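You operate a simulated robot arm through the tools that you are given. There is no shell and no other tool.

Carry out the task below with a simulated robot arm. There is one attempt and no reset: what you move stays moved.

TASK
Put things in order on the bare end of the folding table. At the end: the blue clip from the bare end of the folding table stands where the pink tin stood; the beige wooden cabinet clip stands where the blue clip stood; the pink tin is on the brown wide teal-tape carton (marked "bottle caps"); the orange clip stands where the beige wooden cabinet clip stood; whatever was shut is shut again. Leave all else as you found it, and nothing knocked over. Set down upright: pink tin.

Only the result counts: the job must be done as asked and must still hold three seconds after the hand-in. Knocking over, shifting, dropping, spilling or breaking anything else fails it. A push-on lid holds only when it is set on centred and level and pressed home; a screw cap is set on level and turned clockwise until tight.

THE ROBOT
A 6-joint arm with a two-finger parallel gripper, fixed in place. Base frame: the origin is at the foot of the arm, x ahead of it, y to its left, z up; the work surface is at about z = 0. Lengths are in m, angles in rad, forces in N, time in s.
With the tool pointing down near the work surface it reaches from about 0.14 to 0.58 m from the base axis. Its first joint turns from -1.152 to 1.152 rad. Payload 2.1 kg.
The tool frame sits at the grasp point between the pads (the TCP): z along the fingers, y along the line on which they close. The tips reach 0.03 m beyond it. The gripper opens to 0.094 m. The fingers are 0.028 m wide and 0.01 m thick; the gripper's body (0.05 by 0.096 m) begins 0.055 m behind the TCP.
Orientation is that of the tool frame in the base frame, as a unit quaternion [x, y, z, w]. With the fingers straight down and closing along the base's y, the tool's x points along the base's -x, its y along +y and its z along -z.

THE INTERFACE
- The arm moves only by the tool drive_tool. Its argument "increments" is a list of rows, each a list of 7 numbers: the shift along the tool's x, y, z in m, then the turn, a rotation vector about the tool's x, y, z in rad, then the finger opening in m, from 0 to 0.094. In form: [[dx, dy, dz, wx, wy, wz, grip], ...]. A call has 1 to 20 rows; each row is the pose to reach, as a shift and turn from the pose commanded when the call began, along the tool's axes at that moment. Each row takes 0.2 s and may step no farther than 0.05 m and 0.15 rad from the row before; otherwise, or with a gripper value out of range, the whole call is refused. A pose out of reach is approached as far as the arm can. The call stops where the force on the tool passes 40 N (or 10 N more than at its start, if that is more) or the arm is blocked; 0.2 s more then pass. The fingers move at their own pace (about 0.072 m/s each) and stop on an object; they squeeze with about 39 N. The grip force told is the motor's: it shows also when the fingers shut on nothing. Time passes only in rows, and 0.2 s behind the last, so rows that repeat a pose let the fingers close. The reply holds the time, the measured pose of the TCP, the force on the tool along the base axes, the opening and the grip force, in the units named above and with some noise, with the torque about the TCP (base axes, N m) and any sound that the robot's microphone picked up.
- Cameras (640 x 400 px; columns grow to the right, rows downward): "scene" is fixed at [0.0713, -0.39, 0.4829]; the picture's right is [0.57, -0.82, 0.00], its down [-0.48, -0.33, -0.81] and it looks along [0.67, 0.46, -0.59] (base axes); focal length 214 px, centre (320, 200). "wrist" rides on the gripper at [0.076, 0.014, -0.103] in the tool frame; the picture's right is [-0.18, 0.98, 0.00], its down [-0.75, -0.14, -0.64] and it looks along [-0.63, -0.12, 0.77] (tool axes); focal length 243 px, centre (320, 200). There is no depth. A picture from a camera that has moved, and an enlarged one, comes with that camera's place and axes in the base frame and with its lens.
- snapshot(camera): a new picture of that camera. The clock stands still meanwhile.
- inspect(camera, box): a new picture of the part [left, top, right, bottom] of that camera's present view, enlarged. The clock stands still meanwhile.
- close_job(): hands the job in; it is judged then, once.

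Places have to be worked out from the pictures, the camera data and where the tool is seen. Open the gripper and draw the arm clear of the work before you hand the job in, unless the task says otherwise.

The tools are called after "Emit:" as name(argument=value, ...) on one line, values as JSON. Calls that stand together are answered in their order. drive_tool: Moves the arm, as the interface text tells. Its arguments: {"type":"object","properties":{"increments":{"type":"array","items":{"type":"array","items":{"type":"number"}}}},"required":["increments"]} The other tools are called the same way: snapshot (camera) takes a picture; inspect (camera, box) takes an enlarged picture of a part of a camera's view; close_job () hands the job in.

At the start:

```text
time: 0.0
eef_pos: [0.3302, -0.0229, 0.3619]
orientation: [0.0, 1.0, 0.001, 0.0]
contact_force: [0.0, -0.4, -0.6]
torque: [0.01, 0.03, 0.03]
width: 0.094
gripper_force: 0.1
```

scene: 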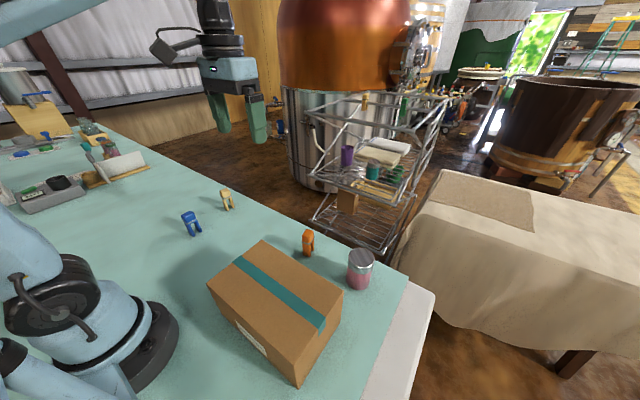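
wrist: 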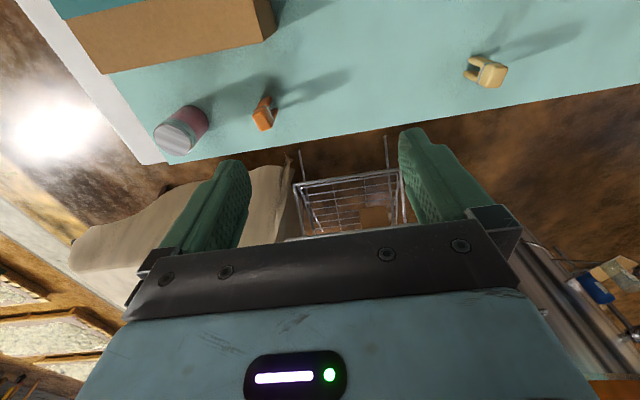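

I'll look closely at the clips, tin and carton before doing anything.

Emit:
inspect(camera="scene", box=[160, 170, 260, 250])

Emit:
inspect(camera="scene", box=[190, 210, 400, 390])

Emit:
inspect(camera="scene", box=[0, 60, 160, 220])

Emit:
inspect(camera="wrist", box=[120, 40, 560, 180])

```text
5.00 times, centred on (210, 210) of scene
camera zoom: at [0.0713, -0.39, 0.4829], right [0.57, -0.82, 0.0], down [-0.48, -0.33, -0.81], along [0.67, 0.46, -0.59], focal length 1072 px, centre (870, 150)
```

zoom: 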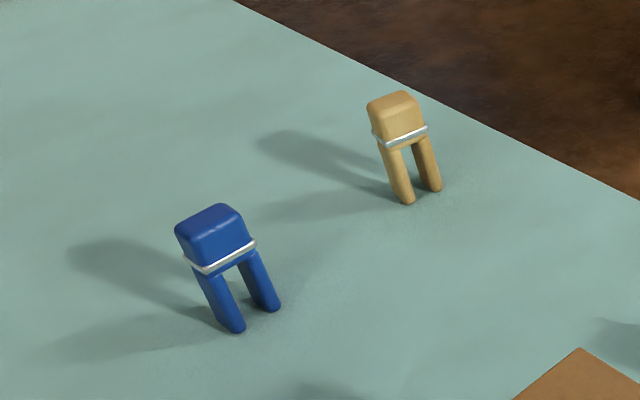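

```text
2.22 times, centred on (295, 300) of scene
camera zoom: at [0.0713, -0.39, 0.4829], right [0.57, -0.82, 0.0], down [-0.48, -0.33, -0.81], along [0.67, 0.46, -0.59], focal length 477 px, centre (376, -22)
```

zoom: 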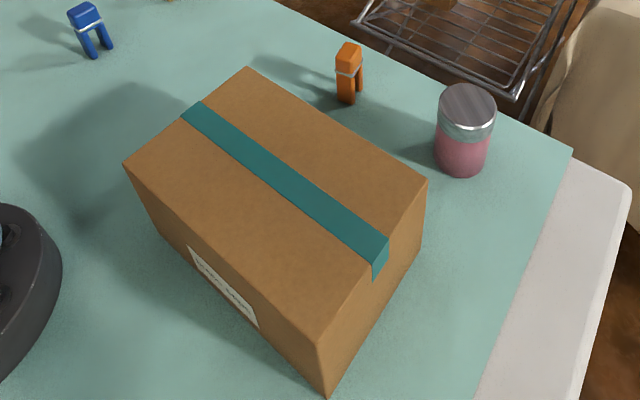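

```text
2.50 times, centred on (80, 140) of scene
camera zoom: at [0.0713, -0.39, 0.4829], right [0.57, -0.82, 0.0], down [-0.48, -0.33, -0.81], along [0.67, 0.46, -0.59], focal length 536 px, centre (920, 350)
```

zoom: 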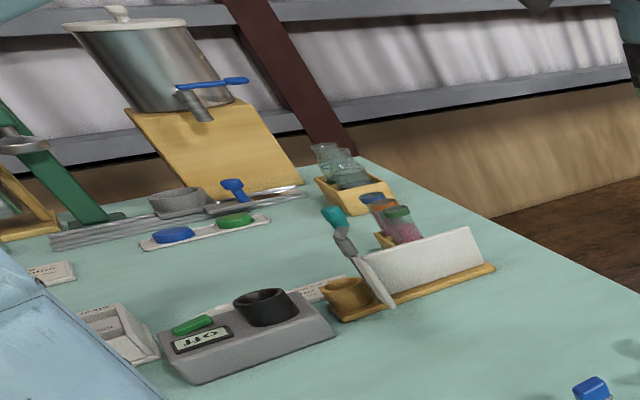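

```text
1.45 times, centred on (340, 110) of wrist
camera zoom: at [0.2524, -0.0082, 0.4647], right [0.18, 0.98, 0.0], down [0.75, -0.14, 0.64], along [0.63, -0.12, -0.77], focal length 353 px, centre (291, 331)
```

zoom: 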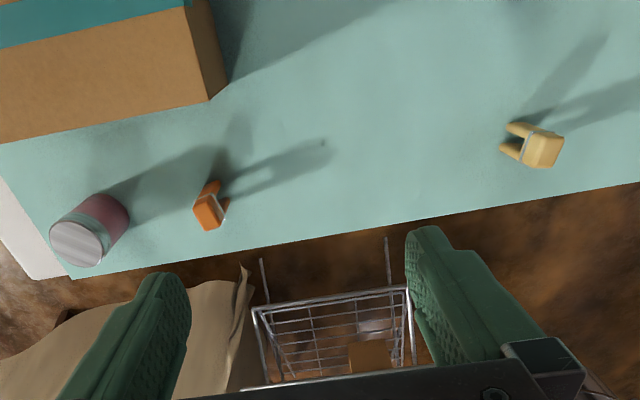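

The carton looks axis-aligned at about x 0.14–0.275, y −0.30–−0.09, about 0.127 m tall. The tin is near (0.384, −0.29), with the clips standing on two legs. I'll zoom in to get the clip yaws, the tin shape and the carton label.

Emit:
inspect(camera="wrist", box=[140, 70, 300, 170])

Emit:
inspect(camera="wrist", box=[420, 30, 560, 120])

Emit:
inspect(camera="scene", box=[280, 215, 400, 300])

Emit:
inspect(camera="scene", box=[220, 310, 320, 390])

```text
4.00 times, centred on (220, 120) of wrist
camera zoom: at [0.2524, -0.0082, 0.4647], right [0.18, 0.98, 0.0], down [0.75, -0.14, 0.64], along [0.63, -0.12, -0.77], focal length 970 px, centre (720, 520)
```

zoom: 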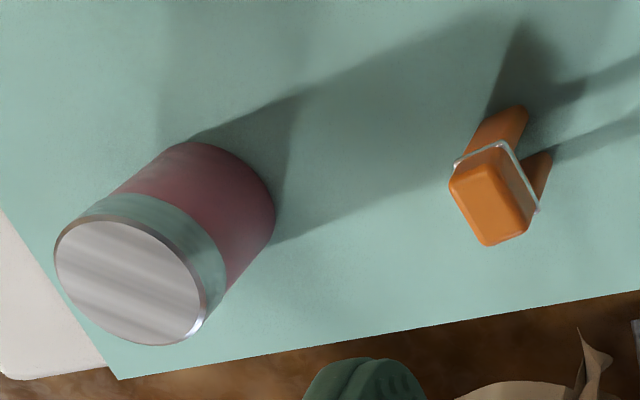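

```text
4.44 times, centred on (490, 75) of wrist
camera zoom: at [0.2524, -0.0082, 0.4647], right [0.18, 0.98, 0.0], down [0.75, -0.14, 0.64], along [0.63, -0.12, -0.77], focal length 1078 px, centre (-436, 756)
```

zoom: 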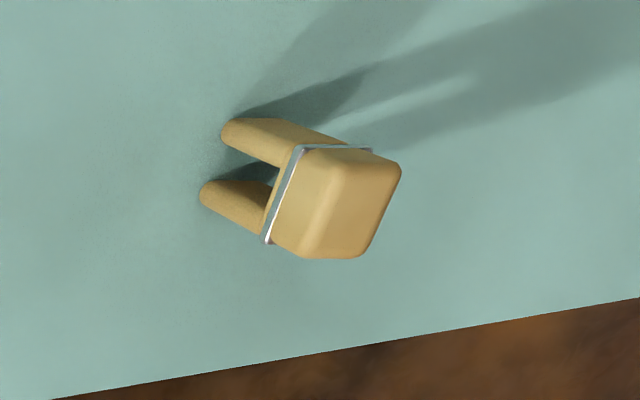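

```text
4.71 times, centred on (340, 258) of scene
camera zoom: at [0.0713, -0.39, 0.4829], right [0.57, -0.82, 0.0], down [-0.48, -0.33, -0.81], along [0.67, 0.46, -0.59], focal length 1009 px, centre (226, -71)
```

zoom: 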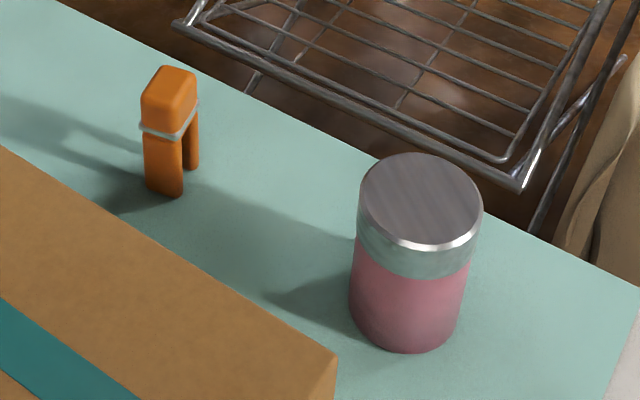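

```text
5.00 times, centred on (270, 350) of scene
camera zoom: at [0.0713, -0.39, 0.4829], right [0.57, -0.82, 0.0], down [-0.48, -0.33, -0.81], along [0.67, 0.46, -0.59], focal length 1072 px, centre (570, -550)
```

zoom: 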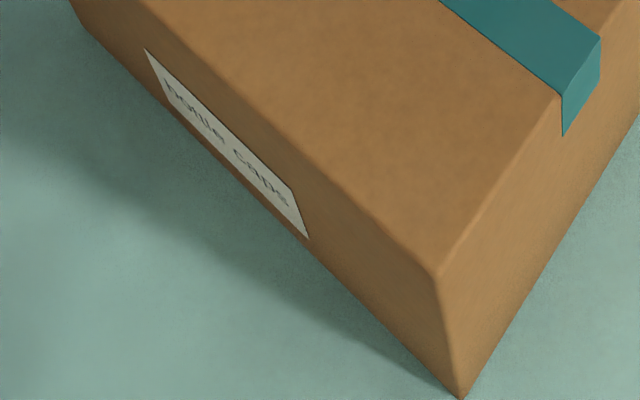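

From both cameras I place the tin at about (0.390, −0.286), about 0.06 m across and 0.088 m tall. The orange clip is at (0.391, −0.130), the beige clip at (0.391, 0.229) and the blue clip at (0.253, 0.209), each about 0.074 m tall. I'll move above the tin at z = 0.25 to check these figures.

Emit:
drive_tool(increments=[[-0.0085, -0.0375, 0.016, 0, 0, 0, 0.094], [-0.0169, -0.075, 0.032, 0, 0, 0, 0.094], [-0.0254, -0.1125, 0.048, 0, 0, 0, 0.094], [-0.0339, -0.1501, 0.0639, 0, 0, 0, 0.094], [-0.0424, -0.1876, 0.0799, 0, 0, 0, 0.094], [-0.0508, -0.2251, 0.0959, 0, 0, 0, 0.094], [-0.0593, -0.2626, 0.1119, 0, 0, 0, 0.094], [-0.0593, -0.2626, 0.1119, 0, 0, 0, 0.094]])

```text
time: 1.8
eef_pos: [0.3898, -0.2861, 0.2499]
orientation: [-0.001, 1.0, 0.001, 0.001]
contact_force: [0.3, -0.1, -0.1]
torque: [0.02, 0.02, 0.01]
width: 0.094
gripper_force: 0.0
```

The arm is at (0.390, −0.286, 0.25). I'll check how the tin lines up between the fingers.

Emit:
snapshot(camera="wrist")

Emit:
snapshot(camera="scene")

```text
taken
camera wrist: at [0.3133, -0.2715, 0.3531], right [0.18, 0.98, 0.0], down [0.75, -0.14, 0.64], along [0.63, -0.12, -0.77], focal length 243 px, centre (320, 200)
```

wrist: 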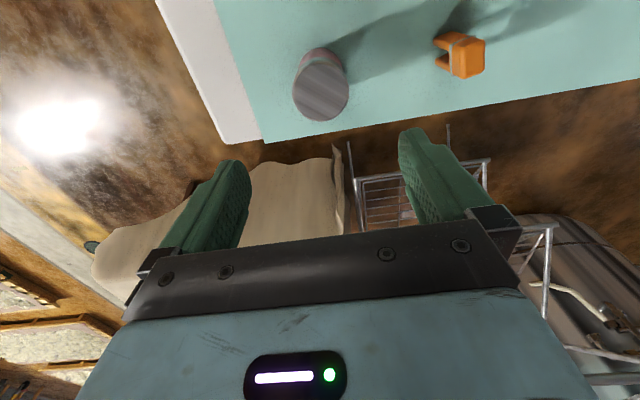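

```text
taken
```

scene: 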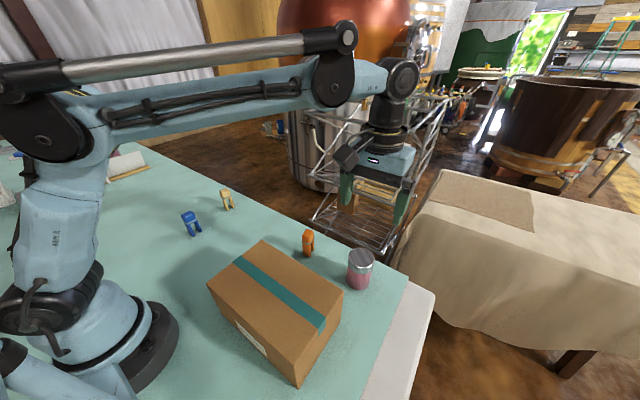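

The tin's lid centre comes out at (0.3885, −0.285), directly under the tool. I'll descend with the fingers open to z ≈ 0.047 and watch the force.

Emit:
drive_tool(increments=[[0.001, 0.0005, 0.04, 0, 0, 0, 0.094], [0.001, 0.0005, 0.08, 0, 0, 0, 0.094], [0.001, 0.0005, 0.11, 0, 0, 0, 0.094], [0.001, 0.0005, 0.135, 0, 0, 0, 0.094], [0.001, 0.0005, 0.155, 0, 0, 0, 0.094], [0.001, 0.0005, 0.17, 0, 0, 0, 0.094], [0.001, 0.0005, 0.185, 0, 0, 0, 0.094], [0.001, 0.0005, 0.195, 0, 0, 0, 0.094], [0.001, 0.0005, 0.203, 0, 0, 0, 0.094], [0.001, 0.0005, 0.203, 0, 0, 0, 0.094]])

Emit:
snapshot(camera="scene")

Emit:
snapshot(camera="wrist")

```text
time: 4.0
eef_pos: [0.3888, -0.2846, 0.0454]
orientation: [0.0, 1.0, 0.0, 0.001]
contact_force: [-0.4, 0.2, -0.9]
torque: [-0.01, 0.02, 0.0]
width: 0.0937
gripper_force: 0.0
```

```text
taken
```

scene: 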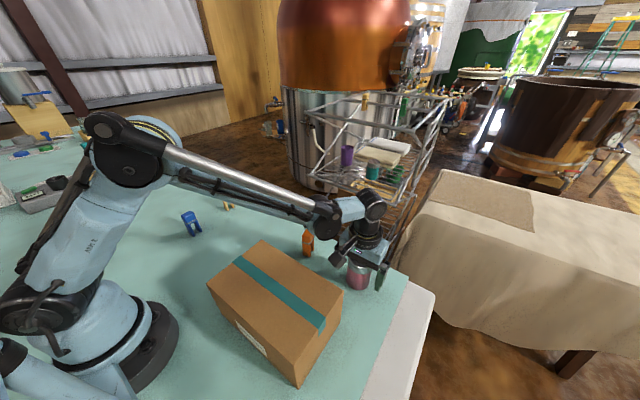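

```text
taken
camera wrist: at [0.3114, -0.2705, 0.1486], right [0.18, 0.98, 0.0], down [0.75, -0.14, 0.64], along [0.63, -0.12, -0.77], focal length 243 px, centre (320, 200)
```

wrist: 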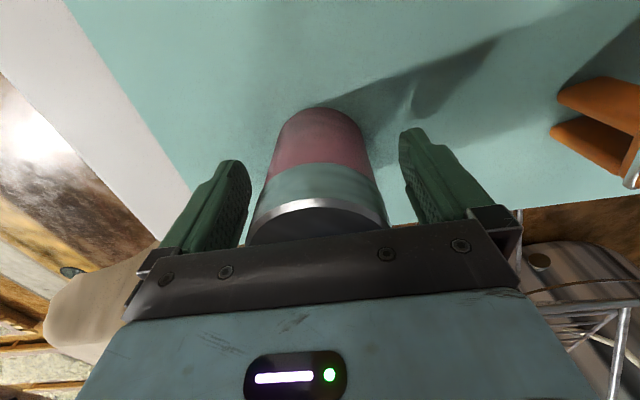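

The tin sits centred between the fingers, so I'll close on it.

Emit:
drive_tool(increments=[[0, 0, 0, 0, 0, 0, 0.07], [0, 0, 0, 0, 0, 0, 0.05], [0, 0, 0, 0, 0, 0, 0.04], [0, 0, 0, 0, 0, 0, 0.04]])

```text
time: 5.0
eef_pos: [0.3875, -0.2838, 0.0464]
orientation: [0.0, 1.0, 0.001, 0.001]
contact_force: [0.4, -0.1, 0.1]
torque: [0.01, 0.02, -0.01]
width: 0.0596
gripper_force: 39.1
```

The grip holds at 0.0596 m. I'll lift straight up and then carry the tin over the carton's centre at (0.208, −0.194).

Emit:
drive_tool(increments=[[0, 0, -0.015, 0, 0, 0, 0.04], [0, 0, -0.05, 0, 0, 0, 0.04], [0, 0, -0.095, 0, 0, 0, 0.04], [0, 0, -0.14, 0, 0, 0, 0.04], [0, 0, -0.18, 0, 0, 0, 0.04], [0.02, 0.01, -0.2, 0, 0, 0, 0.04], [0.06, 0.03, -0.2, 0, 0, 0, 0.04], [0.1, 0.05, -0.2, 0, 0, 0, 0.04], [0.14, 0.07, -0.2, 0, 0, 0, 0.04], [0.17, 0.085, -0.2, 0, 0, 0, 0.04], [0.1805, 0.091, -0.2, 0, 0, 0, 0.04], [0.1805, 0.091, -0.2, 0, 0, 0, 0.04], [0.1805, 0.091, -0.2, 0, 0, 0, 0.04]])

Emit:
snapshot(camera="scene")

Emit:
snapshot(camera="wrist")

```text
time: 7.8
eef_pos: [0.2067, -0.1943, 0.2456]
orientation: [-0.001, 1.0, 0.001, 0.002]
contact_force: [0.3, 0.7, -2.7]
torque: [0.01, -0.03, 0.02]
width: 0.0595
gripper_force: 39.3
```

```text
taken
```

scene: 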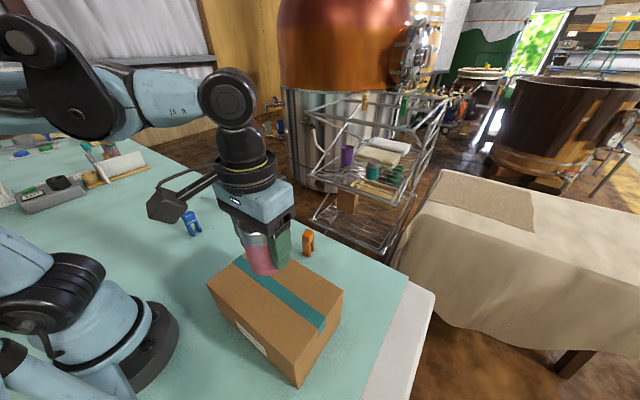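

```text
taken
camera wrist: at [0.1301, -0.18, 0.3489], right [0.18, 0.98, 0.0], down [0.75, -0.14, 0.64], along [0.63, -0.12, -0.77], focal length 243 px, centre (320, 200)
```

wrist: 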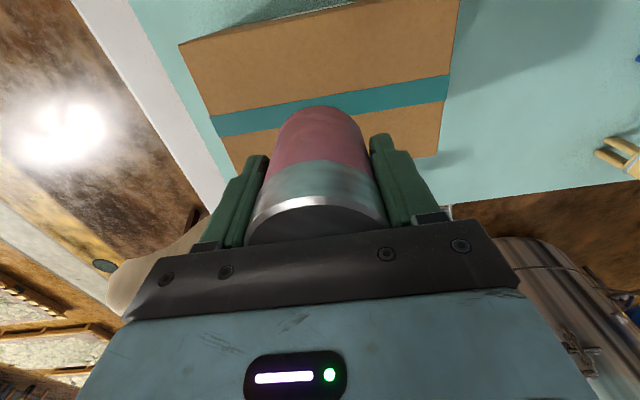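

The tin hangs upright over the carton and weighs roughly 2.5 N. My carton height estimates range from 0.108 to 0.127 m, so I'll descend to just above the upper one and then feel for contact.

Emit:
drive_tool(increments=[[0, 0, 0.025, 0, 0, 0, 0.04], [0, 0, 0.045, 0, 0, 0, 0.04], [0, 0, 0.06, 0, 0, 0, 0.04], [0, 0, 0.066, 0, 0, 0, 0.04], [0, 0, 0.066, 0, 0, 0, 0.04]])

Emit:
inspect(camera="scene", box=[200, 180, 360, 340])

```text
time: 9.0
eef_pos: [0.2073, -0.193, 0.1805]
orientation: [-0.001, 1.0, 0.001, 0.001]
contact_force: [-0.4, 0.9, -1.8]
torque: [0.0, 0.0, -0.01]
width: 0.0596
gripper_force: 39.2
```

```text
2.50 times, centred on (280, 260) of scene
camera zoom: at [0.0713, -0.39, 0.4829], right [0.57, -0.82, 0.0], down [-0.48, -0.33, -0.81], along [0.67, 0.46, -0.59], focal length 536 px, centre (420, 50)
```

zoom: 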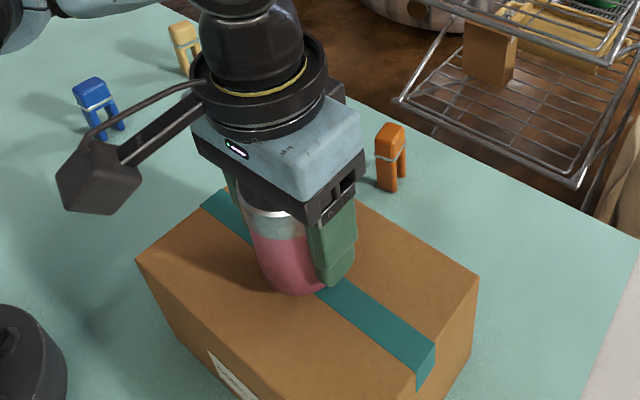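

There's still a small gap. I'll step down slowly and watch for the vertical force to rise.

Emit:
drive_tool(increments=[[0, 0, 0.002, 0, 0, 0, 0.04], [0, 0, 0.004, 0, 0, 0, 0.04], [0, 0, 0.006, 0, 0, 0, 0.04], [0, 0, 0.006, 0, 0, 0, 0.04]])

```text
time: 10.0
eef_pos: [0.2077, -0.193, 0.1739]
orientation: [0.0, 1.0, 0.0, 0.001]
contact_force: [0.8, 0.2, -1.3]
torque: [0.01, 0.02, 0.0]
width: 0.0595
gripper_force: 38.7
```

No contact yet at z = 0.174. I'll keep going in small steps.

Emit:
drive_tool(increments=[[0, 0, 0.0015, 0, 0, 0, 0.04], [0, 0, 0.003, 0, 0, 0, 0.04], [0, 0, 0.003, 0, 0, 0, 0.04]])

```text
time: 10.8
eef_pos: [0.2076, -0.1914, 0.1725]
orientation: [0.0, 1.0, 0.001, 0.001]
contact_force: [0.3, -0.4, -0.7]
torque: [0.02, 0.01, -0.01]
width: 0.0593
gripper_force: 38.9
```

Fz has crept up slightly, to −0.7 N, so contact may be close. I'll take another small step.

Emit:
drive_tool(increments=[[0, 0, 0.001, 0, 0, 0, 0.04], [0, 0, 0.002, 0, 0, 0, 0.04], [0, 0, 0.002, 0, 0, 0, 0.04]])

```text
time: 11.6
eef_pos: [0.2065, -0.1932, 0.1704]
orientation: [0.0, 1.0, 0.001, 0.0]
contact_force: [0.1, -0.2, -0.8]
torque: [-0.02, 0.02, 0.02]
width: 0.0591
gripper_force: 39.0
```

Still no clear contact, so I'll step down further.

Emit:
drive_tool(increments=[[0, 0, 0.001, 0, 0, 0, 0.04], [0, 0, 0.002, 0, 0, 0, 0.04], [0, 0, 0.003, 0, 0, 0, 0.04], [0, 0, 0.003, 0, 0, 0, 0.04]])

Emit:
inspect(camera="scene", box=[230, 220, 330, 320])

```text
time: 12.6
eef_pos: [0.2079, -0.1935, 0.1658]
orientation: [0.0, 1.0, 0.001, 0.0]
contact_force: [-0.1, 0.3, -1.9]
torque: [-0.03, 0.0, 0.01]
width: 0.0594
gripper_force: 38.4
```

```text
4.00 times, centred on (280, 270) of scene
camera zoom: at [0.0713, -0.39, 0.4829], right [0.57, -0.82, 0.0], down [-0.48, -0.33, -0.81], along [0.67, 0.46, -0.59], focal length 858 px, centre (480, -80)
```

zoom: 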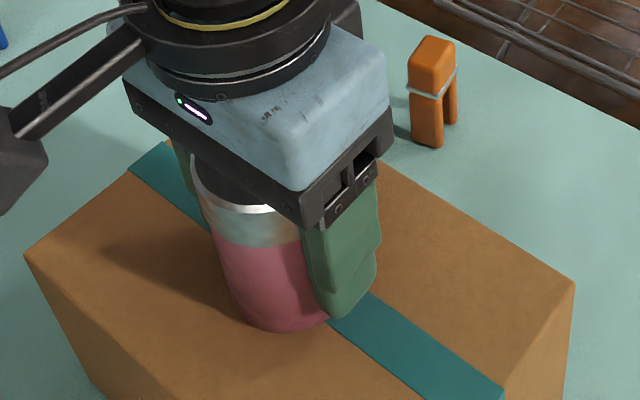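

The shadow still doesn't meet the tin's base, so there's still a gap. I'll continue down in small steps.

Emit:
drive_tool(increments=[[0, 0, 0.0015, 0, 0, 0, 0.04], [0, 0, 0.003, 0, 0, 0, 0.04], [0, 0, 0.0045, 0, 0, 0, 0.04], [0, 0, 0.0045, 0, 0, 0, 0.04]])

```text
time: 13.3
eef_pos: [0.2074, -0.1935, 0.1658]
orientation: [0.0, 1.0, 0.002, 0.0]
contact_force: [-0.9, 2.3, 9.9]
torque: [-0.19, -0.08, 0.01]
width: 0.0592
gripper_force: 39.0
stopped in row 3: the force on the tool passed its limit at 43 N (the readings are from after the stop); the commanded pose is now the measured one
```

Contact: the tin's base has met the carton top, at about 0.119 m. I'll ease up a hair to relieve the pressure, then look.

Emit:
drive_tool(increments=[[0, 0, -0.0005, 0, 0, 0, 0.04], [0, 0, -0.0005, 0, 0, 0, 0.04]])

Emit:
inspect(camera="scene", box=[200, 220, 360, 400])

```text
time: 13.9
eef_pos: [0.2079, -0.1937, 0.1635]
orientation: [-0.001, 1.0, 0.001, 0.002]
contact_force: [0.2, 3.4, 11.5]
torque: [-0.15, -0.06, -0.02]
width: 0.0594
gripper_force: 39.0
```

```text
2.22 times, centred on (280, 310) of scene
camera zoom: at [0.0712, -0.39, 0.483], right [0.57, -0.82, 0.0], down [-0.48, -0.33, -0.81], along [0.67, 0.46, -0.59], focal length 477 px, centre (409, -44)
```

zoom: 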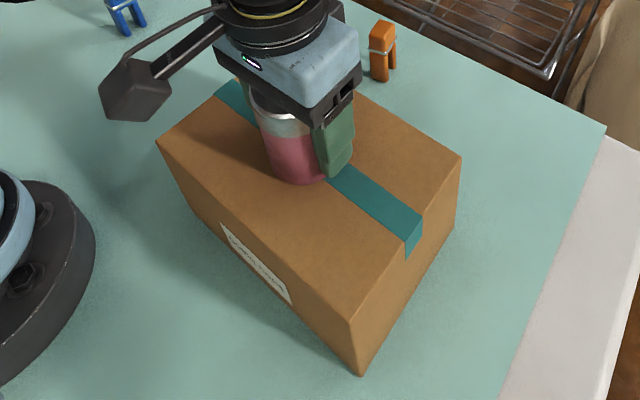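

There's still 11.5 N of push, so I'll relieve another 1.5 mm before releasing.

Emit:
drive_tool(increments=[[0, 0, -0.001, 0, 0, 0, 0.04], [0, 0, -0.0015, 0, 0, 0, 0.04]])

```text
time: 14.5
eef_pos: [0.2078, -0.1925, 0.1668]
orientation: [0.0, 1.0, 0.002, 0.001]
contact_force: [-0.6, 0.2, -1.9]
torque: [0.03, -0.04, 0.02]
width: 0.0591
gripper_force: 39.3
```

The tin is now just off the surface, by about half a millimetre. I'll go down 0.7 mm and open the fingers.

Emit:
drive_tool(increments=[[0, 0, 0.0007, 0, 0, 0, 0.04], [0, 0, 0.0007, 0, 0, 0, 0.04], [0, 0, 0.0007, 0, 0, 0, 0.065], [0, 0, 0.0007, 0, 0, 0, 0.08], [0, 0, 0.0007, 0, 0, 0, 0.094], [0, 0, 0.0007, 0, 0, 0, 0.094], [0, 0, 0.0007, 0, 0, 0, 0.094]])

Emit:
inspect(camera="scene", box=[200, 220, 360, 400])

Emit:
snapshot(camera="wrist")

```text
time: 16.1
eef_pos: [0.208, -0.1934, 0.1652]
orientation: [-0.001, 1.0, 0.002, 0.001]
contact_force: [0.0, 0.7, 0.6]
torque: [0.02, 0.01, 0.02]
width: 0.0941
gripper_force: 0.1
```

```text
2.22 times, centred on (280, 310) of scene
camera zoom: at [0.0713, -0.39, 0.4829], right [0.57, -0.82, 0.0], down [-0.48, -0.33, -0.81], along [0.67, 0.46, -0.59], focal length 477 px, centre (409, -44)
```

zoom: 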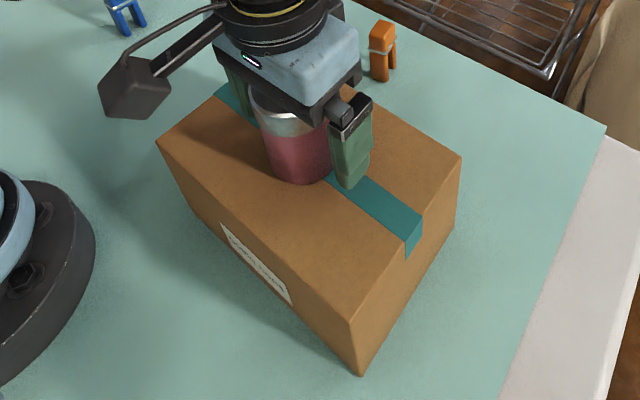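

```text
taken
camera wrist: at [0.1315, -0.179, 0.2682], right [0.18, 0.98, 0.0], down [0.75, -0.14, 0.64], along [0.63, -0.12, -0.77], focal length 243 px, centre (320, 200)
```

wrist: 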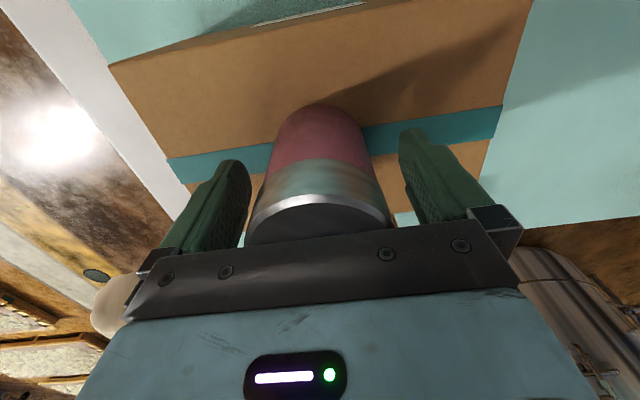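

The tin stands upright on the carton. I'll lift clear, then travel high over to the blue clip near (0.253, 0.209).

Emit:
drive_tool(increments=[[0, 0, -0.03, 0, 0, 0, 0.094], [0, 0, -0.07, 0, 0, 0, 0.094], [0, 0, -0.11, 0, 0, 0, 0.094], [-0.004, 0.035, -0.115, 0, 0, 0, 0.094], [-0.008, 0.075, -0.115, 0, 0, 0, 0.094], [-0.013, 0.115, -0.115, 0, 0, 0, 0.094], [-0.017, 0.155, -0.115, 0, 0, 0, 0.094], [-0.021, 0.195, -0.115, 0, 0, 0, 0.094], [-0.026, 0.235, -0.115, 0, 0, 0, 0.094], [-0.03, 0.275, -0.115, 0, 0, 0, 0.094], [-0.035, 0.315, -0.11, 0, 0, 0, 0.094], [-0.04, 0.355, -0.1, 0, 0, 0, 0.094], [-0.045, 0.385, -0.09, 0, 0, 0, 0.094], [-0.045, 0.4025, -0.075, 0, 0, 0, 0.094], [-0.045, 0.4025, -0.075, 0, 0, 0, 0.094]])

Emit:
snapshot(camera="wrist")

Emit:
snapshot(camera="scene")

```text
time: 19.3
eef_pos: [0.2527, 0.2097, 0.2418]
orientation: [-0.001, 1.0, 0.003, 0.001]
contact_force: [0.8, -0.5, 0.3]
torque: [0.02, -0.03, 0.01]
width: 0.094
gripper_force: 0.1
```

```text
taken
camera wrist: at [0.1769, 0.2231, 0.3451], right [0.18, 0.98, 0.0], down [0.75, -0.14, 0.64], along [0.63, -0.12, -0.77], focal length 243 px, centre (320, 200)
```

wrist: 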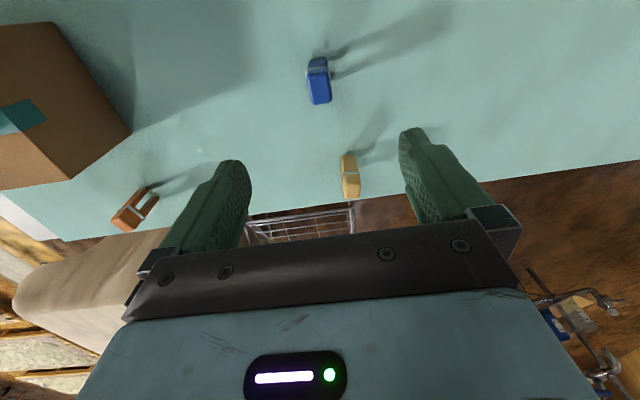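

```text
taken
```

scene: 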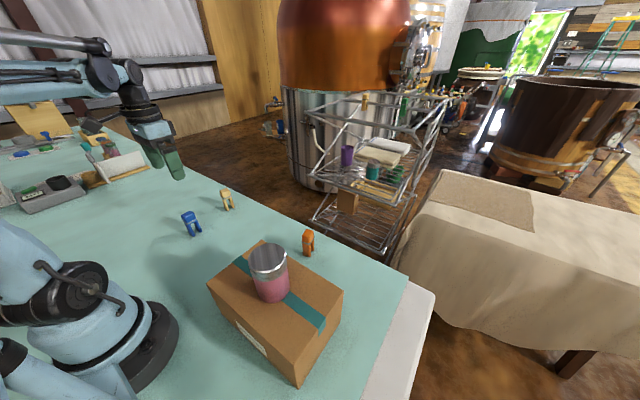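

The tin is standing well on the carton. I'll zoom in on the blue and beige clips from here to get their positions and yaws.

Emit:
inspect(camera="wrist", box=[280, 40, 360, 120])

Emit:
inspect(camera="wrist", box=[310, 135, 390, 215])

Emit:
inspect(camera="scene", box=[200, 230, 360, 390])

```text
5.00 times, centred on (320, 80) of wrist
camera zoom: at [0.1769, 0.2231, 0.3451], right [0.18, 0.98, 0.0], down [0.75, -0.14, 0.64], along [0.63, -0.12, -0.77], focal length 1213 px, centre (320, 800)
```

zoom: 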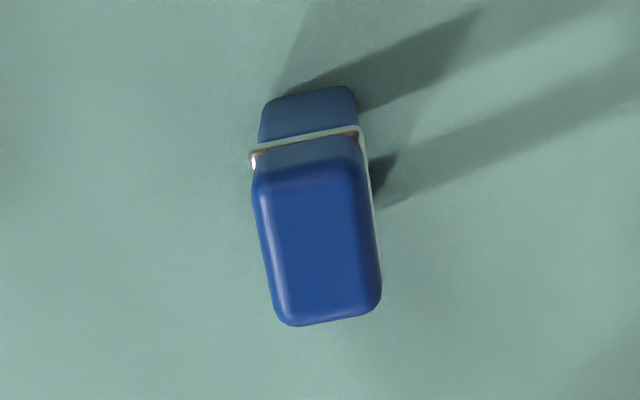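

```text
5.00 times, centred on (350, 175) of wrist
camera zoom: at [0.1769, 0.2231, 0.3451], right [0.18, 0.98, 0.0], down [0.75, -0.14, 0.64], along [0.63, -0.12, -0.77], focal length 1213 px, centre (170, 325)
```

zoom: 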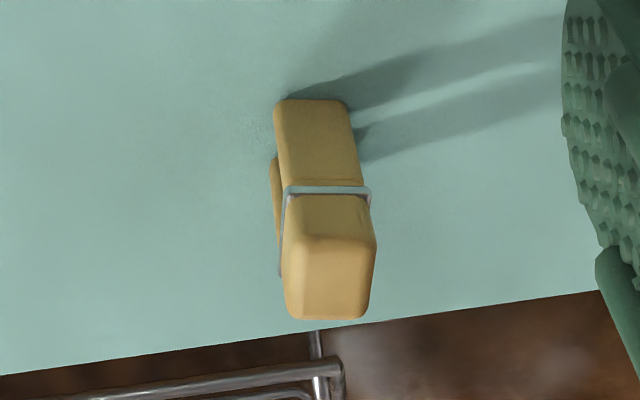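

```text
2.50 times, centred on (280, 310) of scene
camera zoom: at [0.0713, -0.39, 0.4829], right [0.57, -0.82, 0.0], down [-0.48, -0.33, -0.81], along [0.67, 0.46, -0.59], focal length 536 px, centre (420, -75)
```

zoom: 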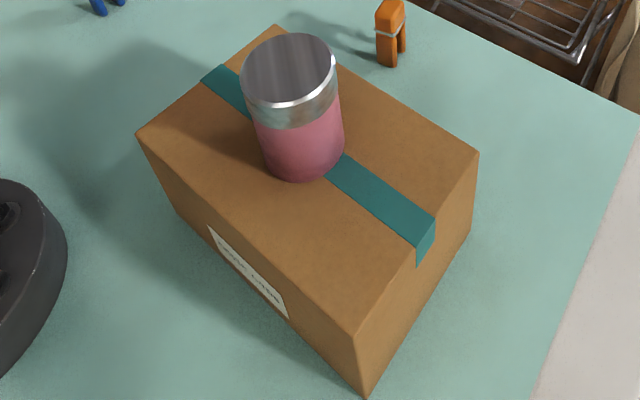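

The blue clip comes out at (0.2505, 0.2085) with yaw near 0. The beige clip is at (0.391, 0.228). I'll descend on the blue clip, closing along y across its thin side.

Emit:
drive_tool(increments=[[0.0019, -0.0005, 0.04, 0, 0, 0, 0.094], [0.0019, -0.0005, 0.08, 0, 0, 0, 0.094], [0.0019, -0.0005, 0.11, 0, 0, 0, 0.094], [0.0019, -0.0005, 0.14, 0, 0, 0, 0.094], [0.0019, -0.0005, 0.165, 0, 0, 0, 0.08], [0.0019, -0.0005, 0.18, 0, 0, 0, 0.07], [0.0019, -0.0005, 0.19, 0, 0, 0, 0.06], [0.0019, -0.0005, 0.19, 0, 0, 0, 0.06]])

Emit:
snapshot(camera="wrist")

Emit:
inspect(camera="scene", box=[140, 150, 260, 250])

```text
time: 21.1
eef_pos: [0.249, 0.2093, 0.0521]
orientation: [0.0, 1.0, 0.001, 0.001]
contact_force: [0.1, 0.5, -0.8]
torque: [0.01, 0.03, -0.04]
width: 0.06
gripper_force: 0.1
```

```text
taken
camera wrist: at [0.1726, 0.2231, 0.1551], right [0.18, 0.98, 0.0], down [0.75, -0.14, 0.64], along [0.63, -0.12, -0.77], focal length 243 px, centre (320, 200)
```

wrist: 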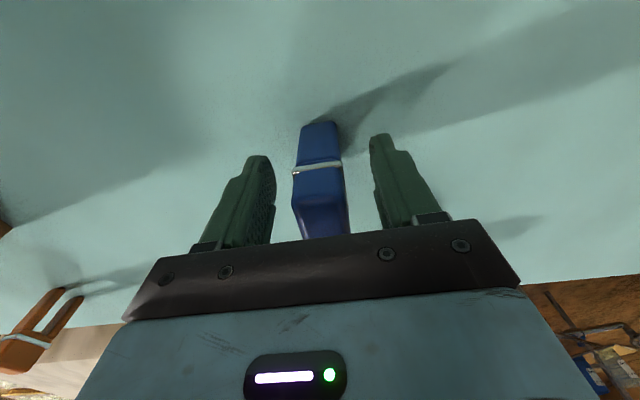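

```text
4.00 times, centred on (200, 200) of scene
camera zoom: at [0.0713, -0.39, 0.4829], right [0.57, -0.82, 0.0], down [-0.48, -0.33, -0.81], along [0.67, 0.46, -0.59], focal length 858 px, centre (800, 200)
```

zoom: 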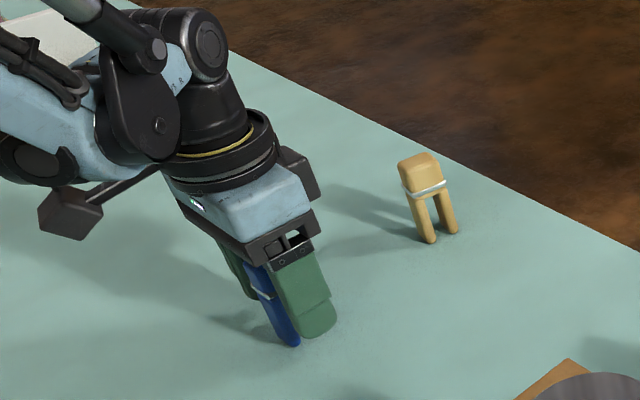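

The blue clip is centred between the fingers, so I'll close on it.

Emit:
drive_tool(increments=[[0, 0, 0, 0, 0, 0, 0.04], [0, 0, 0, 0, 0, 0, 0.02], [0, 0, 0, 0, 0, 0, 0.012], [0, 0, 0, 0, 0, 0, 0.012], [0, 0, 0, 0, 0, 0, 0.012]])

Emit:
snapshot(camera="wrist")

```text
time: 22.3
eef_pos: [0.249, 0.2095, 0.0531]
orientation: [0.0, 1.0, 0.001, 0.001]
contact_force: [0.2, 0.5, 0.3]
torque: [0.02, 0.0, -0.02]
width: 0.0271
gripper_force: 38.9
```

```text
taken
camera wrist: at [0.1726, 0.2231, 0.1553], right [0.18, 0.98, 0.0], down [0.75, -0.14, 0.64], along [0.63, -0.12, -0.77], focal length 243 px, centre (320, 200)
```

wrist: 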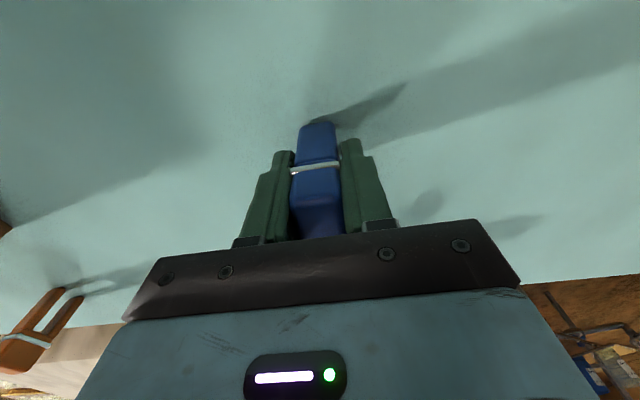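

I have the clip, with a grip width of 0.027. I'll lift it, carry it high and forward, then across to the tin's old spot at (0.3885, −0.285).

Emit:
drive_tool(increments=[[0, 0, -0.015, 0, 0, 0, 0.012], [0, 0, -0.055, 0, 0, 0, 0.012], [0, 0, -0.1, 0, 0, 0, 0.012], [0, 0, -0.145, 0, 0, 0, 0.012], [0, 0, -0.19, 0, 0, 0, 0.012], [-0.03, -0.03, -0.19, 0, 0, 0, 0.012], [-0.065, -0.065, -0.19, 0, 0, 0, 0.012], [-0.1, -0.1, -0.19, 0, 0, 0, 0.012], [-0.13, -0.135, -0.19, 0, 0, 0, 0.012], [-0.138, -0.18, -0.19, 0, 0, 0, 0.012], [-0.138, -0.228, -0.19, 0, 0, 0, 0.012], [-0.138, -0.276, -0.19, 0, 0, 0, 0.012], [-0.138, -0.324, -0.19, 0, 0, 0, 0.012], [-0.138, -0.372, -0.19, 0, 0, 0, 0.012], [-0.138, -0.42, -0.19, 0, 0, 0, 0.012], [-0.138, -0.46, -0.19, 0, 0, 0, 0.012], [-0.138, -0.485, -0.19, 0, 0, 0, 0.012], [-0.138, -0.494, -0.19, 0, 0, 0, 0.012], [-0.138, -0.494, -0.19, 0, 0, 0, 0.012]])

Emit:
snapshot(camera="wrist")

Emit:
snapshot(camera="scene")

```text
time: 26.3
eef_pos: [0.3888, -0.2857, 0.2406]
orientation: [-0.001, 1.0, 0.002, 0.001]
contact_force: [-0.2, -0.6, -0.6]
torque: [0.0, -0.06, 0.05]
width: 0.0273
gripper_force: 39.1
```

```text
taken
camera wrist: at [0.3122, -0.2723, 0.3433], right [0.18, 0.98, 0.0], down [0.75, -0.14, 0.64], along [0.63, -0.11, -0.77], focal length 243 px, centre (320, 200)
```

wrist: 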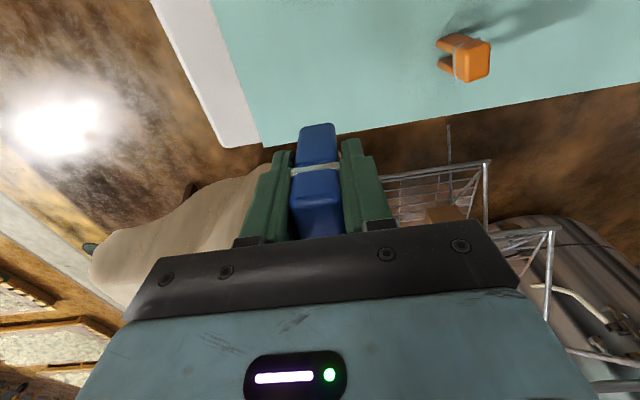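

```text
taken
```

scene: 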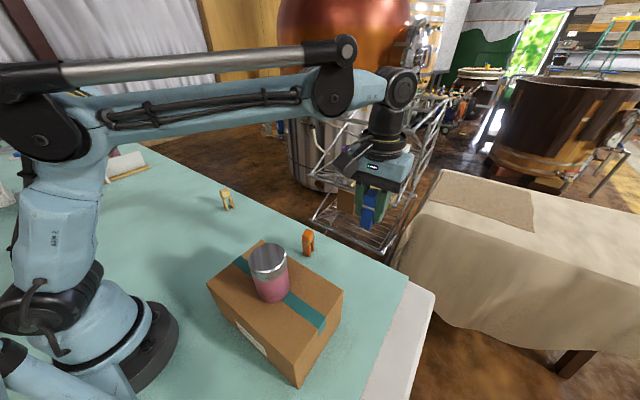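

The clip hangs straight at (0.389, −0.286) over the tin's old spot, which is bare. I'll lower it to about 5 mm above the table.

Emit:
drive_tool(increments=[[0, 0, 0.04, 0, 0, 0, 0.012], [0, 0, 0.08, 0, 0, 0, 0.012], [0, 0, 0.115, 0, 0, 0, 0.012], [0, 0, 0.145, 0, 0, 0, 0.012], [0, 0, 0.165, 0, 0, 0, 0.012], [0, 0, 0.178, 0, 0, 0, 0.012], [0, 0, 0.184, 0, 0, 0, 0.012], [0, 0, 0.184, 0, 0, 0, 0.012]])

Emit:
snapshot(camera="wrist")

Emit:
inspect(camera="scene", box=[280, 200, 420, 310])

```text
time: 28.1
eef_pos: [0.3894, -0.285, 0.0553]
orientation: [0.0, 1.0, 0.002, 0.001]
contact_force: [-0.5, -0.6, -1.7]
torque: [0.0, 0.02, 0.02]
width: 0.027
gripper_force: 38.7
```

```text
taken
camera wrist: at [0.313, -0.2714, 0.1584], right [0.18, 0.98, 0.0], down [0.75, -0.14, 0.64], along [0.63, -0.12, -0.77], focal length 243 px, centre (320, 200)
```

wrist: 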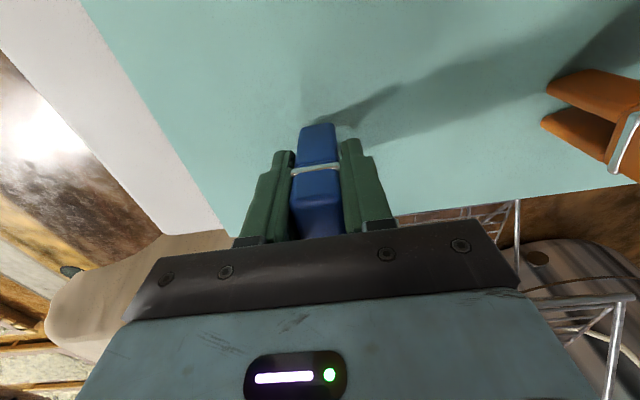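

```text
3.64 times, centred on (350, 255) of scene
camera zoom: at [0.0713, -0.39, 0.4829], right [0.57, -0.82, 0.0], down [-0.48, -0.33, -0.81], along [0.67, 0.46, -0.59], focal length 780 px, centre (211, 0)
```

zoom: 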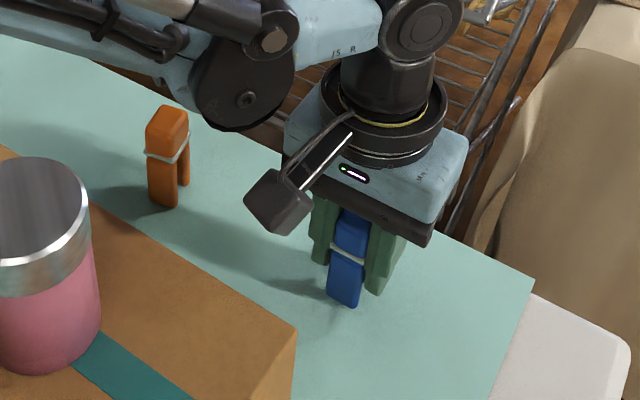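

By the camera height I'm about 3 mm above grasp height. I'll lower in fine steps to touch.

Emit:
drive_tool(increments=[[0, 0, 0.001, 0, 0, 0, 0.012], [0, 0, 0.002, 0, 0, 0, 0.012], [0, 0, 0.002, 0, 0, 0, 0.012]])

```text
time: 28.9
eef_pos: [0.3896, -0.2852, 0.054]
orientation: [0.001, 1.0, 0.002, 0.001]
contact_force: [0.9, 0.7, -0.2]
torque: [-0.01, 0.02, 0.01]
width: 0.0272
gripper_force: 38.8
```

No contact yet; about 1 mm remains. I'll take one more small step.

Emit:
drive_tool(increments=[[0, 0, 0.0006, 0, 0, 0, 0.012], [0, 0, 0.0012, 0, 0, 0, 0.012], [0, 0, 0.0012, 0, 0, 0, 0.012]])

Emit:
inspect(camera="wrist", box=[240, 80, 400, 240])

```text
time: 29.7
eef_pos: [0.3884, -0.2842, 0.0516]
orientation: [-0.001, 1.0, 0.001, 0.001]
contact_force: [-0.2, 0.5, -0.5]
torque: [0.04, 0.02, -0.02]
width: 0.0272
gripper_force: 39.0
```

```text
2.50 times, centred on (320, 160) of wrist
camera zoom: at [0.3126, -0.2703, 0.1558], right [0.18, 0.98, 0.0], down [0.75, -0.14, 0.64], along [0.63, -0.12, -0.77], focal length 606 px, centre (320, 300)
```

zoom: 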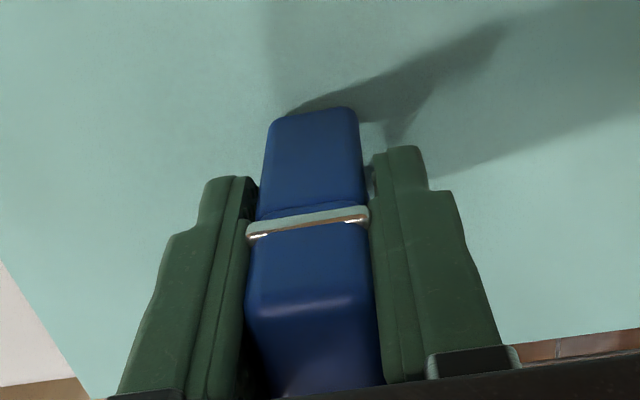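

I'm now within about 0.5 mm of the original height. One last small step down, then a force check.

Emit:
drive_tool(increments=[[0, 0, 0.0006, 0, 0, 0, 0.012], [0, 0, 0.0006, 0, 0, 0, 0.012]])

```text
time: 30.3
eef_pos: [0.3883, -0.2838, 0.0507]
orientation: [0.001, 1.0, 0.003, 0.001]
contact_force: [-0.1, -0.1, 6.2]
torque: [-0.02, 0.01, -0.01]
width: 0.0271
gripper_force: 38.4
```

There's light contact at 6 N, so the clip's feet are on the table. I'll open the fingers here.

Emit:
drive_tool(increments=[[0, 0, -0.0003, 0, 0, 0, 0.012], [0, 0, -0.0003, 0, 0, 0, 0.035], [0, 0, -0.0003, 0, 0, 0, 0.05], [0, 0, -0.0003, 0, 0, 0, 0.07], [0, 0, -0.0003, 0, 0, 0, 0.07]])

Emit:
snapshot(camera="wrist")

```text
time: 31.5
eef_pos: [0.3893, -0.286, 0.0528]
orientation: [0.0, 1.0, 0.001, 0.001]
contact_force: [0.9, 0.5, -0.7]
torque: [0.0, -0.03, -0.01]
width: 0.07
gripper_force: 0.0
```

```text
taken
camera wrist: at [0.3126, -0.2704, 0.1553], right [0.18, 0.98, 0.0], down [0.75, -0.14, 0.64], along [0.63, -0.12, -0.77], focal length 243 px, centre (320, 200)
```

wrist: 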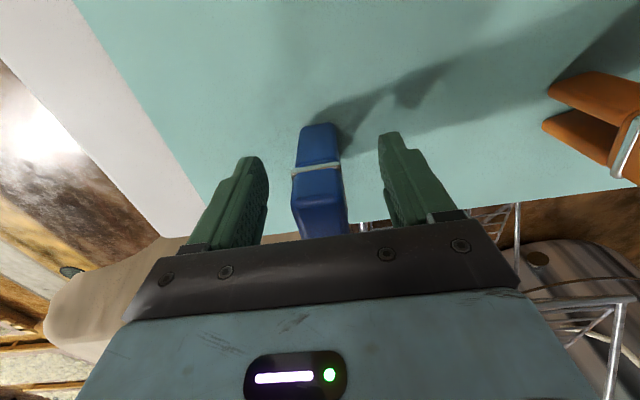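

The blue clip stands free on the tin's spot. I'll rise straight up and travel to above the beige clip at about (0.391, 0.228).

Emit:
drive_tool(increments=[[0, 0, -0.02, 0, 0, 0, 0.07], [0, 0, -0.06, 0, 0, 0, 0.07], [0, 0, -0.105, 0, 0, 0, 0.08], [0, 0, -0.15, 0, 0, 0, 0.094], [0, 0, -0.195, 0, 0, 0, 0.094], [0, 0.03, -0.195, 0, 0, 0, 0.094], [0, 0.075, -0.195, 0, 0, 0, 0.094], [0, 0.12, -0.195, 0, 0, 0, 0.094], [0, 0.165, -0.195, 0, 0, 0, 0.094], [0, 0.21, -0.195, 0, 0, 0, 0.094], [0, 0.255, -0.195, 0, 0, 0, 0.094], [0, 0.3, -0.195, 0, 0, 0, 0.094], [0, 0.345, -0.195, 0, 0, 0, 0.094], [0, 0.39, -0.195, 0, 0, 0, 0.094], [-0.002, 0.435, -0.195, 0, 0, 0, 0.094], [-0.002, 0.475, -0.195, 0, 0, 0, 0.094], [-0.002, 0.5, -0.195, 0, 0, 0, 0.094], [-0.002, 0.513, -0.195, 0, 0, 0, 0.094], [-0.002, 0.513, -0.195, 0, 0, 0, 0.094]])

Emit:
snapshot(camera="scene")

Emit:
inspect(camera="wrist", box=[260, 20, 380, 140])

```text
time: 35.5
eef_pos: [0.3903, 0.2271, 0.2508]
orientation: [0.0, 1.0, 0.002, 0.001]
contact_force: [-0.5, 0.0, 0.0]
torque: [-0.01, 0.02, 0.01]
width: 0.0941
gripper_force: 0.1
```

```text
taken
```

scene: 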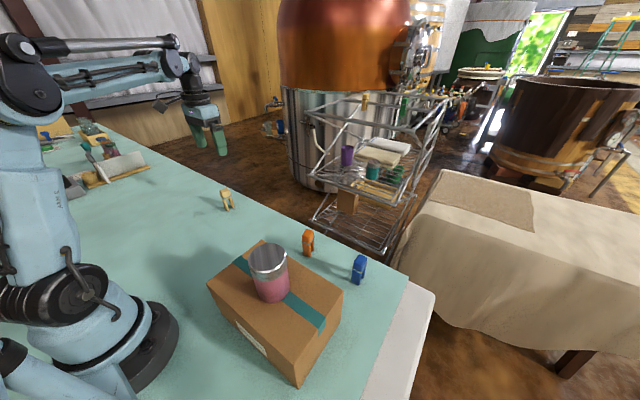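

```text
3.33 times, centred on (320, 80) of wrist
camera zoom: at [0.3146, 0.2415, 0.3531], right [0.18, 0.98, 0.0], down [0.75, -0.14, 0.64], along [0.63, -0.12, -0.77], focal length 809 px, centre (320, 600)
```

zoom: 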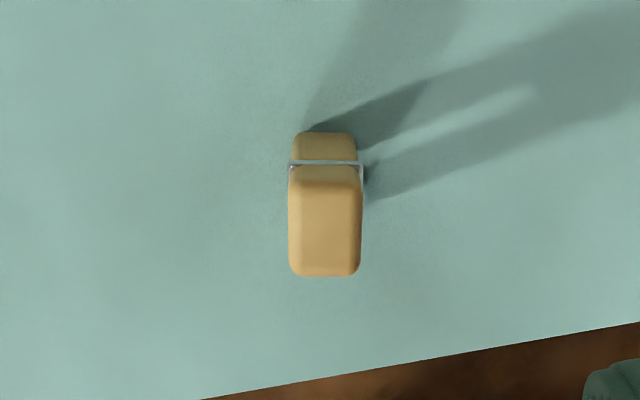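

The beige clip comes out at (0.390, 0.2285) with yaw about −0.21 rad. I'll turn the tool +0.21 about its z to match, and descend.

Emit:
drive_tool(increments=[[0.0005, 0.001, 0.03, 0, 0, 0.1, 0.094], [0.0005, 0.001, 0.06, 0, 0, 0.21, 0.094], [0.0005, 0.001, 0.1, 0, 0, 0.21, 0.094], [0.0005, 0.001, 0.135, 0, 0, 0.21, 0.094], [0.0005, 0.001, 0.165, 0, 0, 0.21, 0.08], [0.0005, 0.001, 0.185, 0, 0, 0.21, 0.07], [0.0005, 0.001, 0.197, 0, 0, 0.21, 0.06], [0.0005, 0.001, 0.197, 0, 0, 0.21, 0.06]])

Emit:
snapshot(camera="wrist")

Emit:
inspect(camera="scene", box=[160, 140, 280, 240])

```text
time: 37.3
eef_pos: [0.3909, 0.2284, 0.053]
orientation: [0.105, 0.994, 0.002, 0.0]
contact_force: [0.5, 0.2, -0.5]
torque: [-0.05, 0.0, -0.04]
width: 0.0602
gripper_force: 0.1
```

```text
taken
camera wrist: at [0.3186, 0.2584, 0.1555], right [0.38, 0.92, 0.0], down [0.71, -0.3, 0.64], along [0.59, -0.24, -0.77], focal length 243 px, centre (320, 200)
```

wrist: 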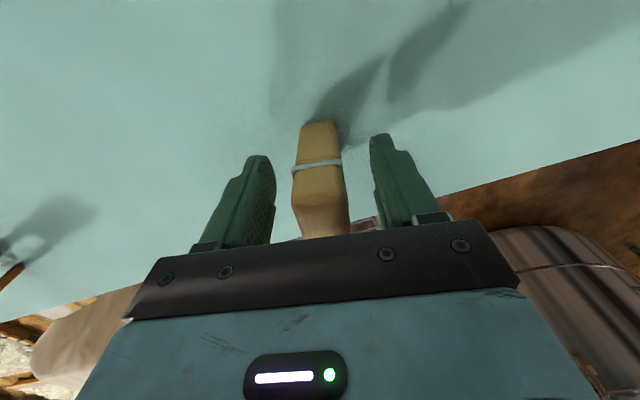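

```text
4.00 times, centred on (220, 190) of scene
camera zoom: at [0.0713, -0.39, 0.4829], right [0.57, -0.82, 0.0], down [-0.48, -0.33, -0.81], along [0.67, 0.46, -0.59], focal length 858 px, centre (720, 240)
```

zoom: 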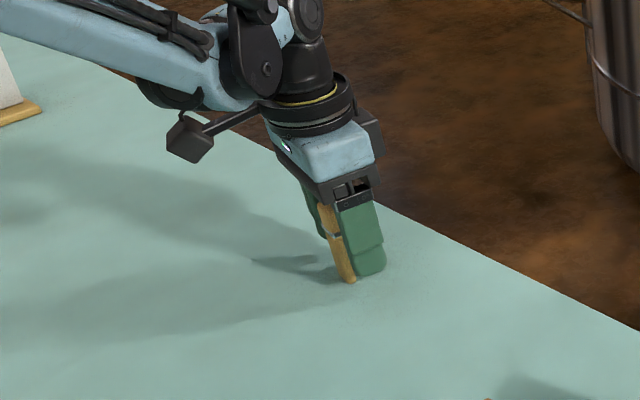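

The yaw matches and the clip is centred. I'll close the fingers.

Emit:
drive_tool(increments=[[0, 0, 0, 0, 0, 0, 0.04], [0, 0, 0, 0, 0, 0, 0.02], [0, 0, 0, 0, 0, 0, 0.012], [0, 0, 0, 0, 0, 0, 0.012], [0, 0, 0, 0, 0, 0, 0.012]])

Emit:
snapshot(camera="wrist")

```text
time: 38.5
eef_pos: [0.3901, 0.2285, 0.0527]
orientation: [0.104, 0.995, 0.001, 0.0]
contact_force: [0.3, -0.6, -0.6]
torque: [0.02, 0.0, -0.02]
width: 0.0273
gripper_force: 39.8
```

```text
taken
camera wrist: at [0.3187, 0.2584, 0.1558], right [0.38, 0.92, 0.0], down [0.71, -0.3, 0.64], along [0.59, -0.24, -0.77], focal length 243 px, centre (320, 200)
```

wrist: 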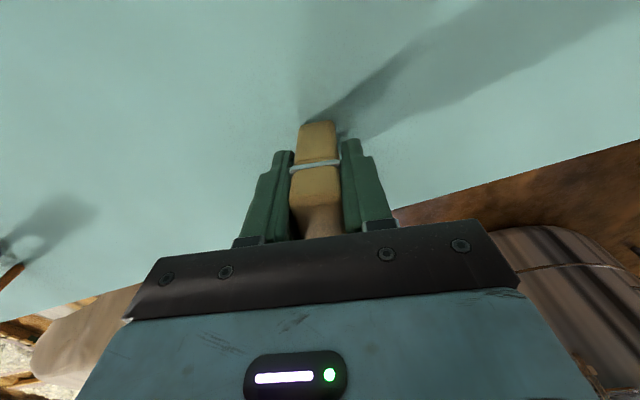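

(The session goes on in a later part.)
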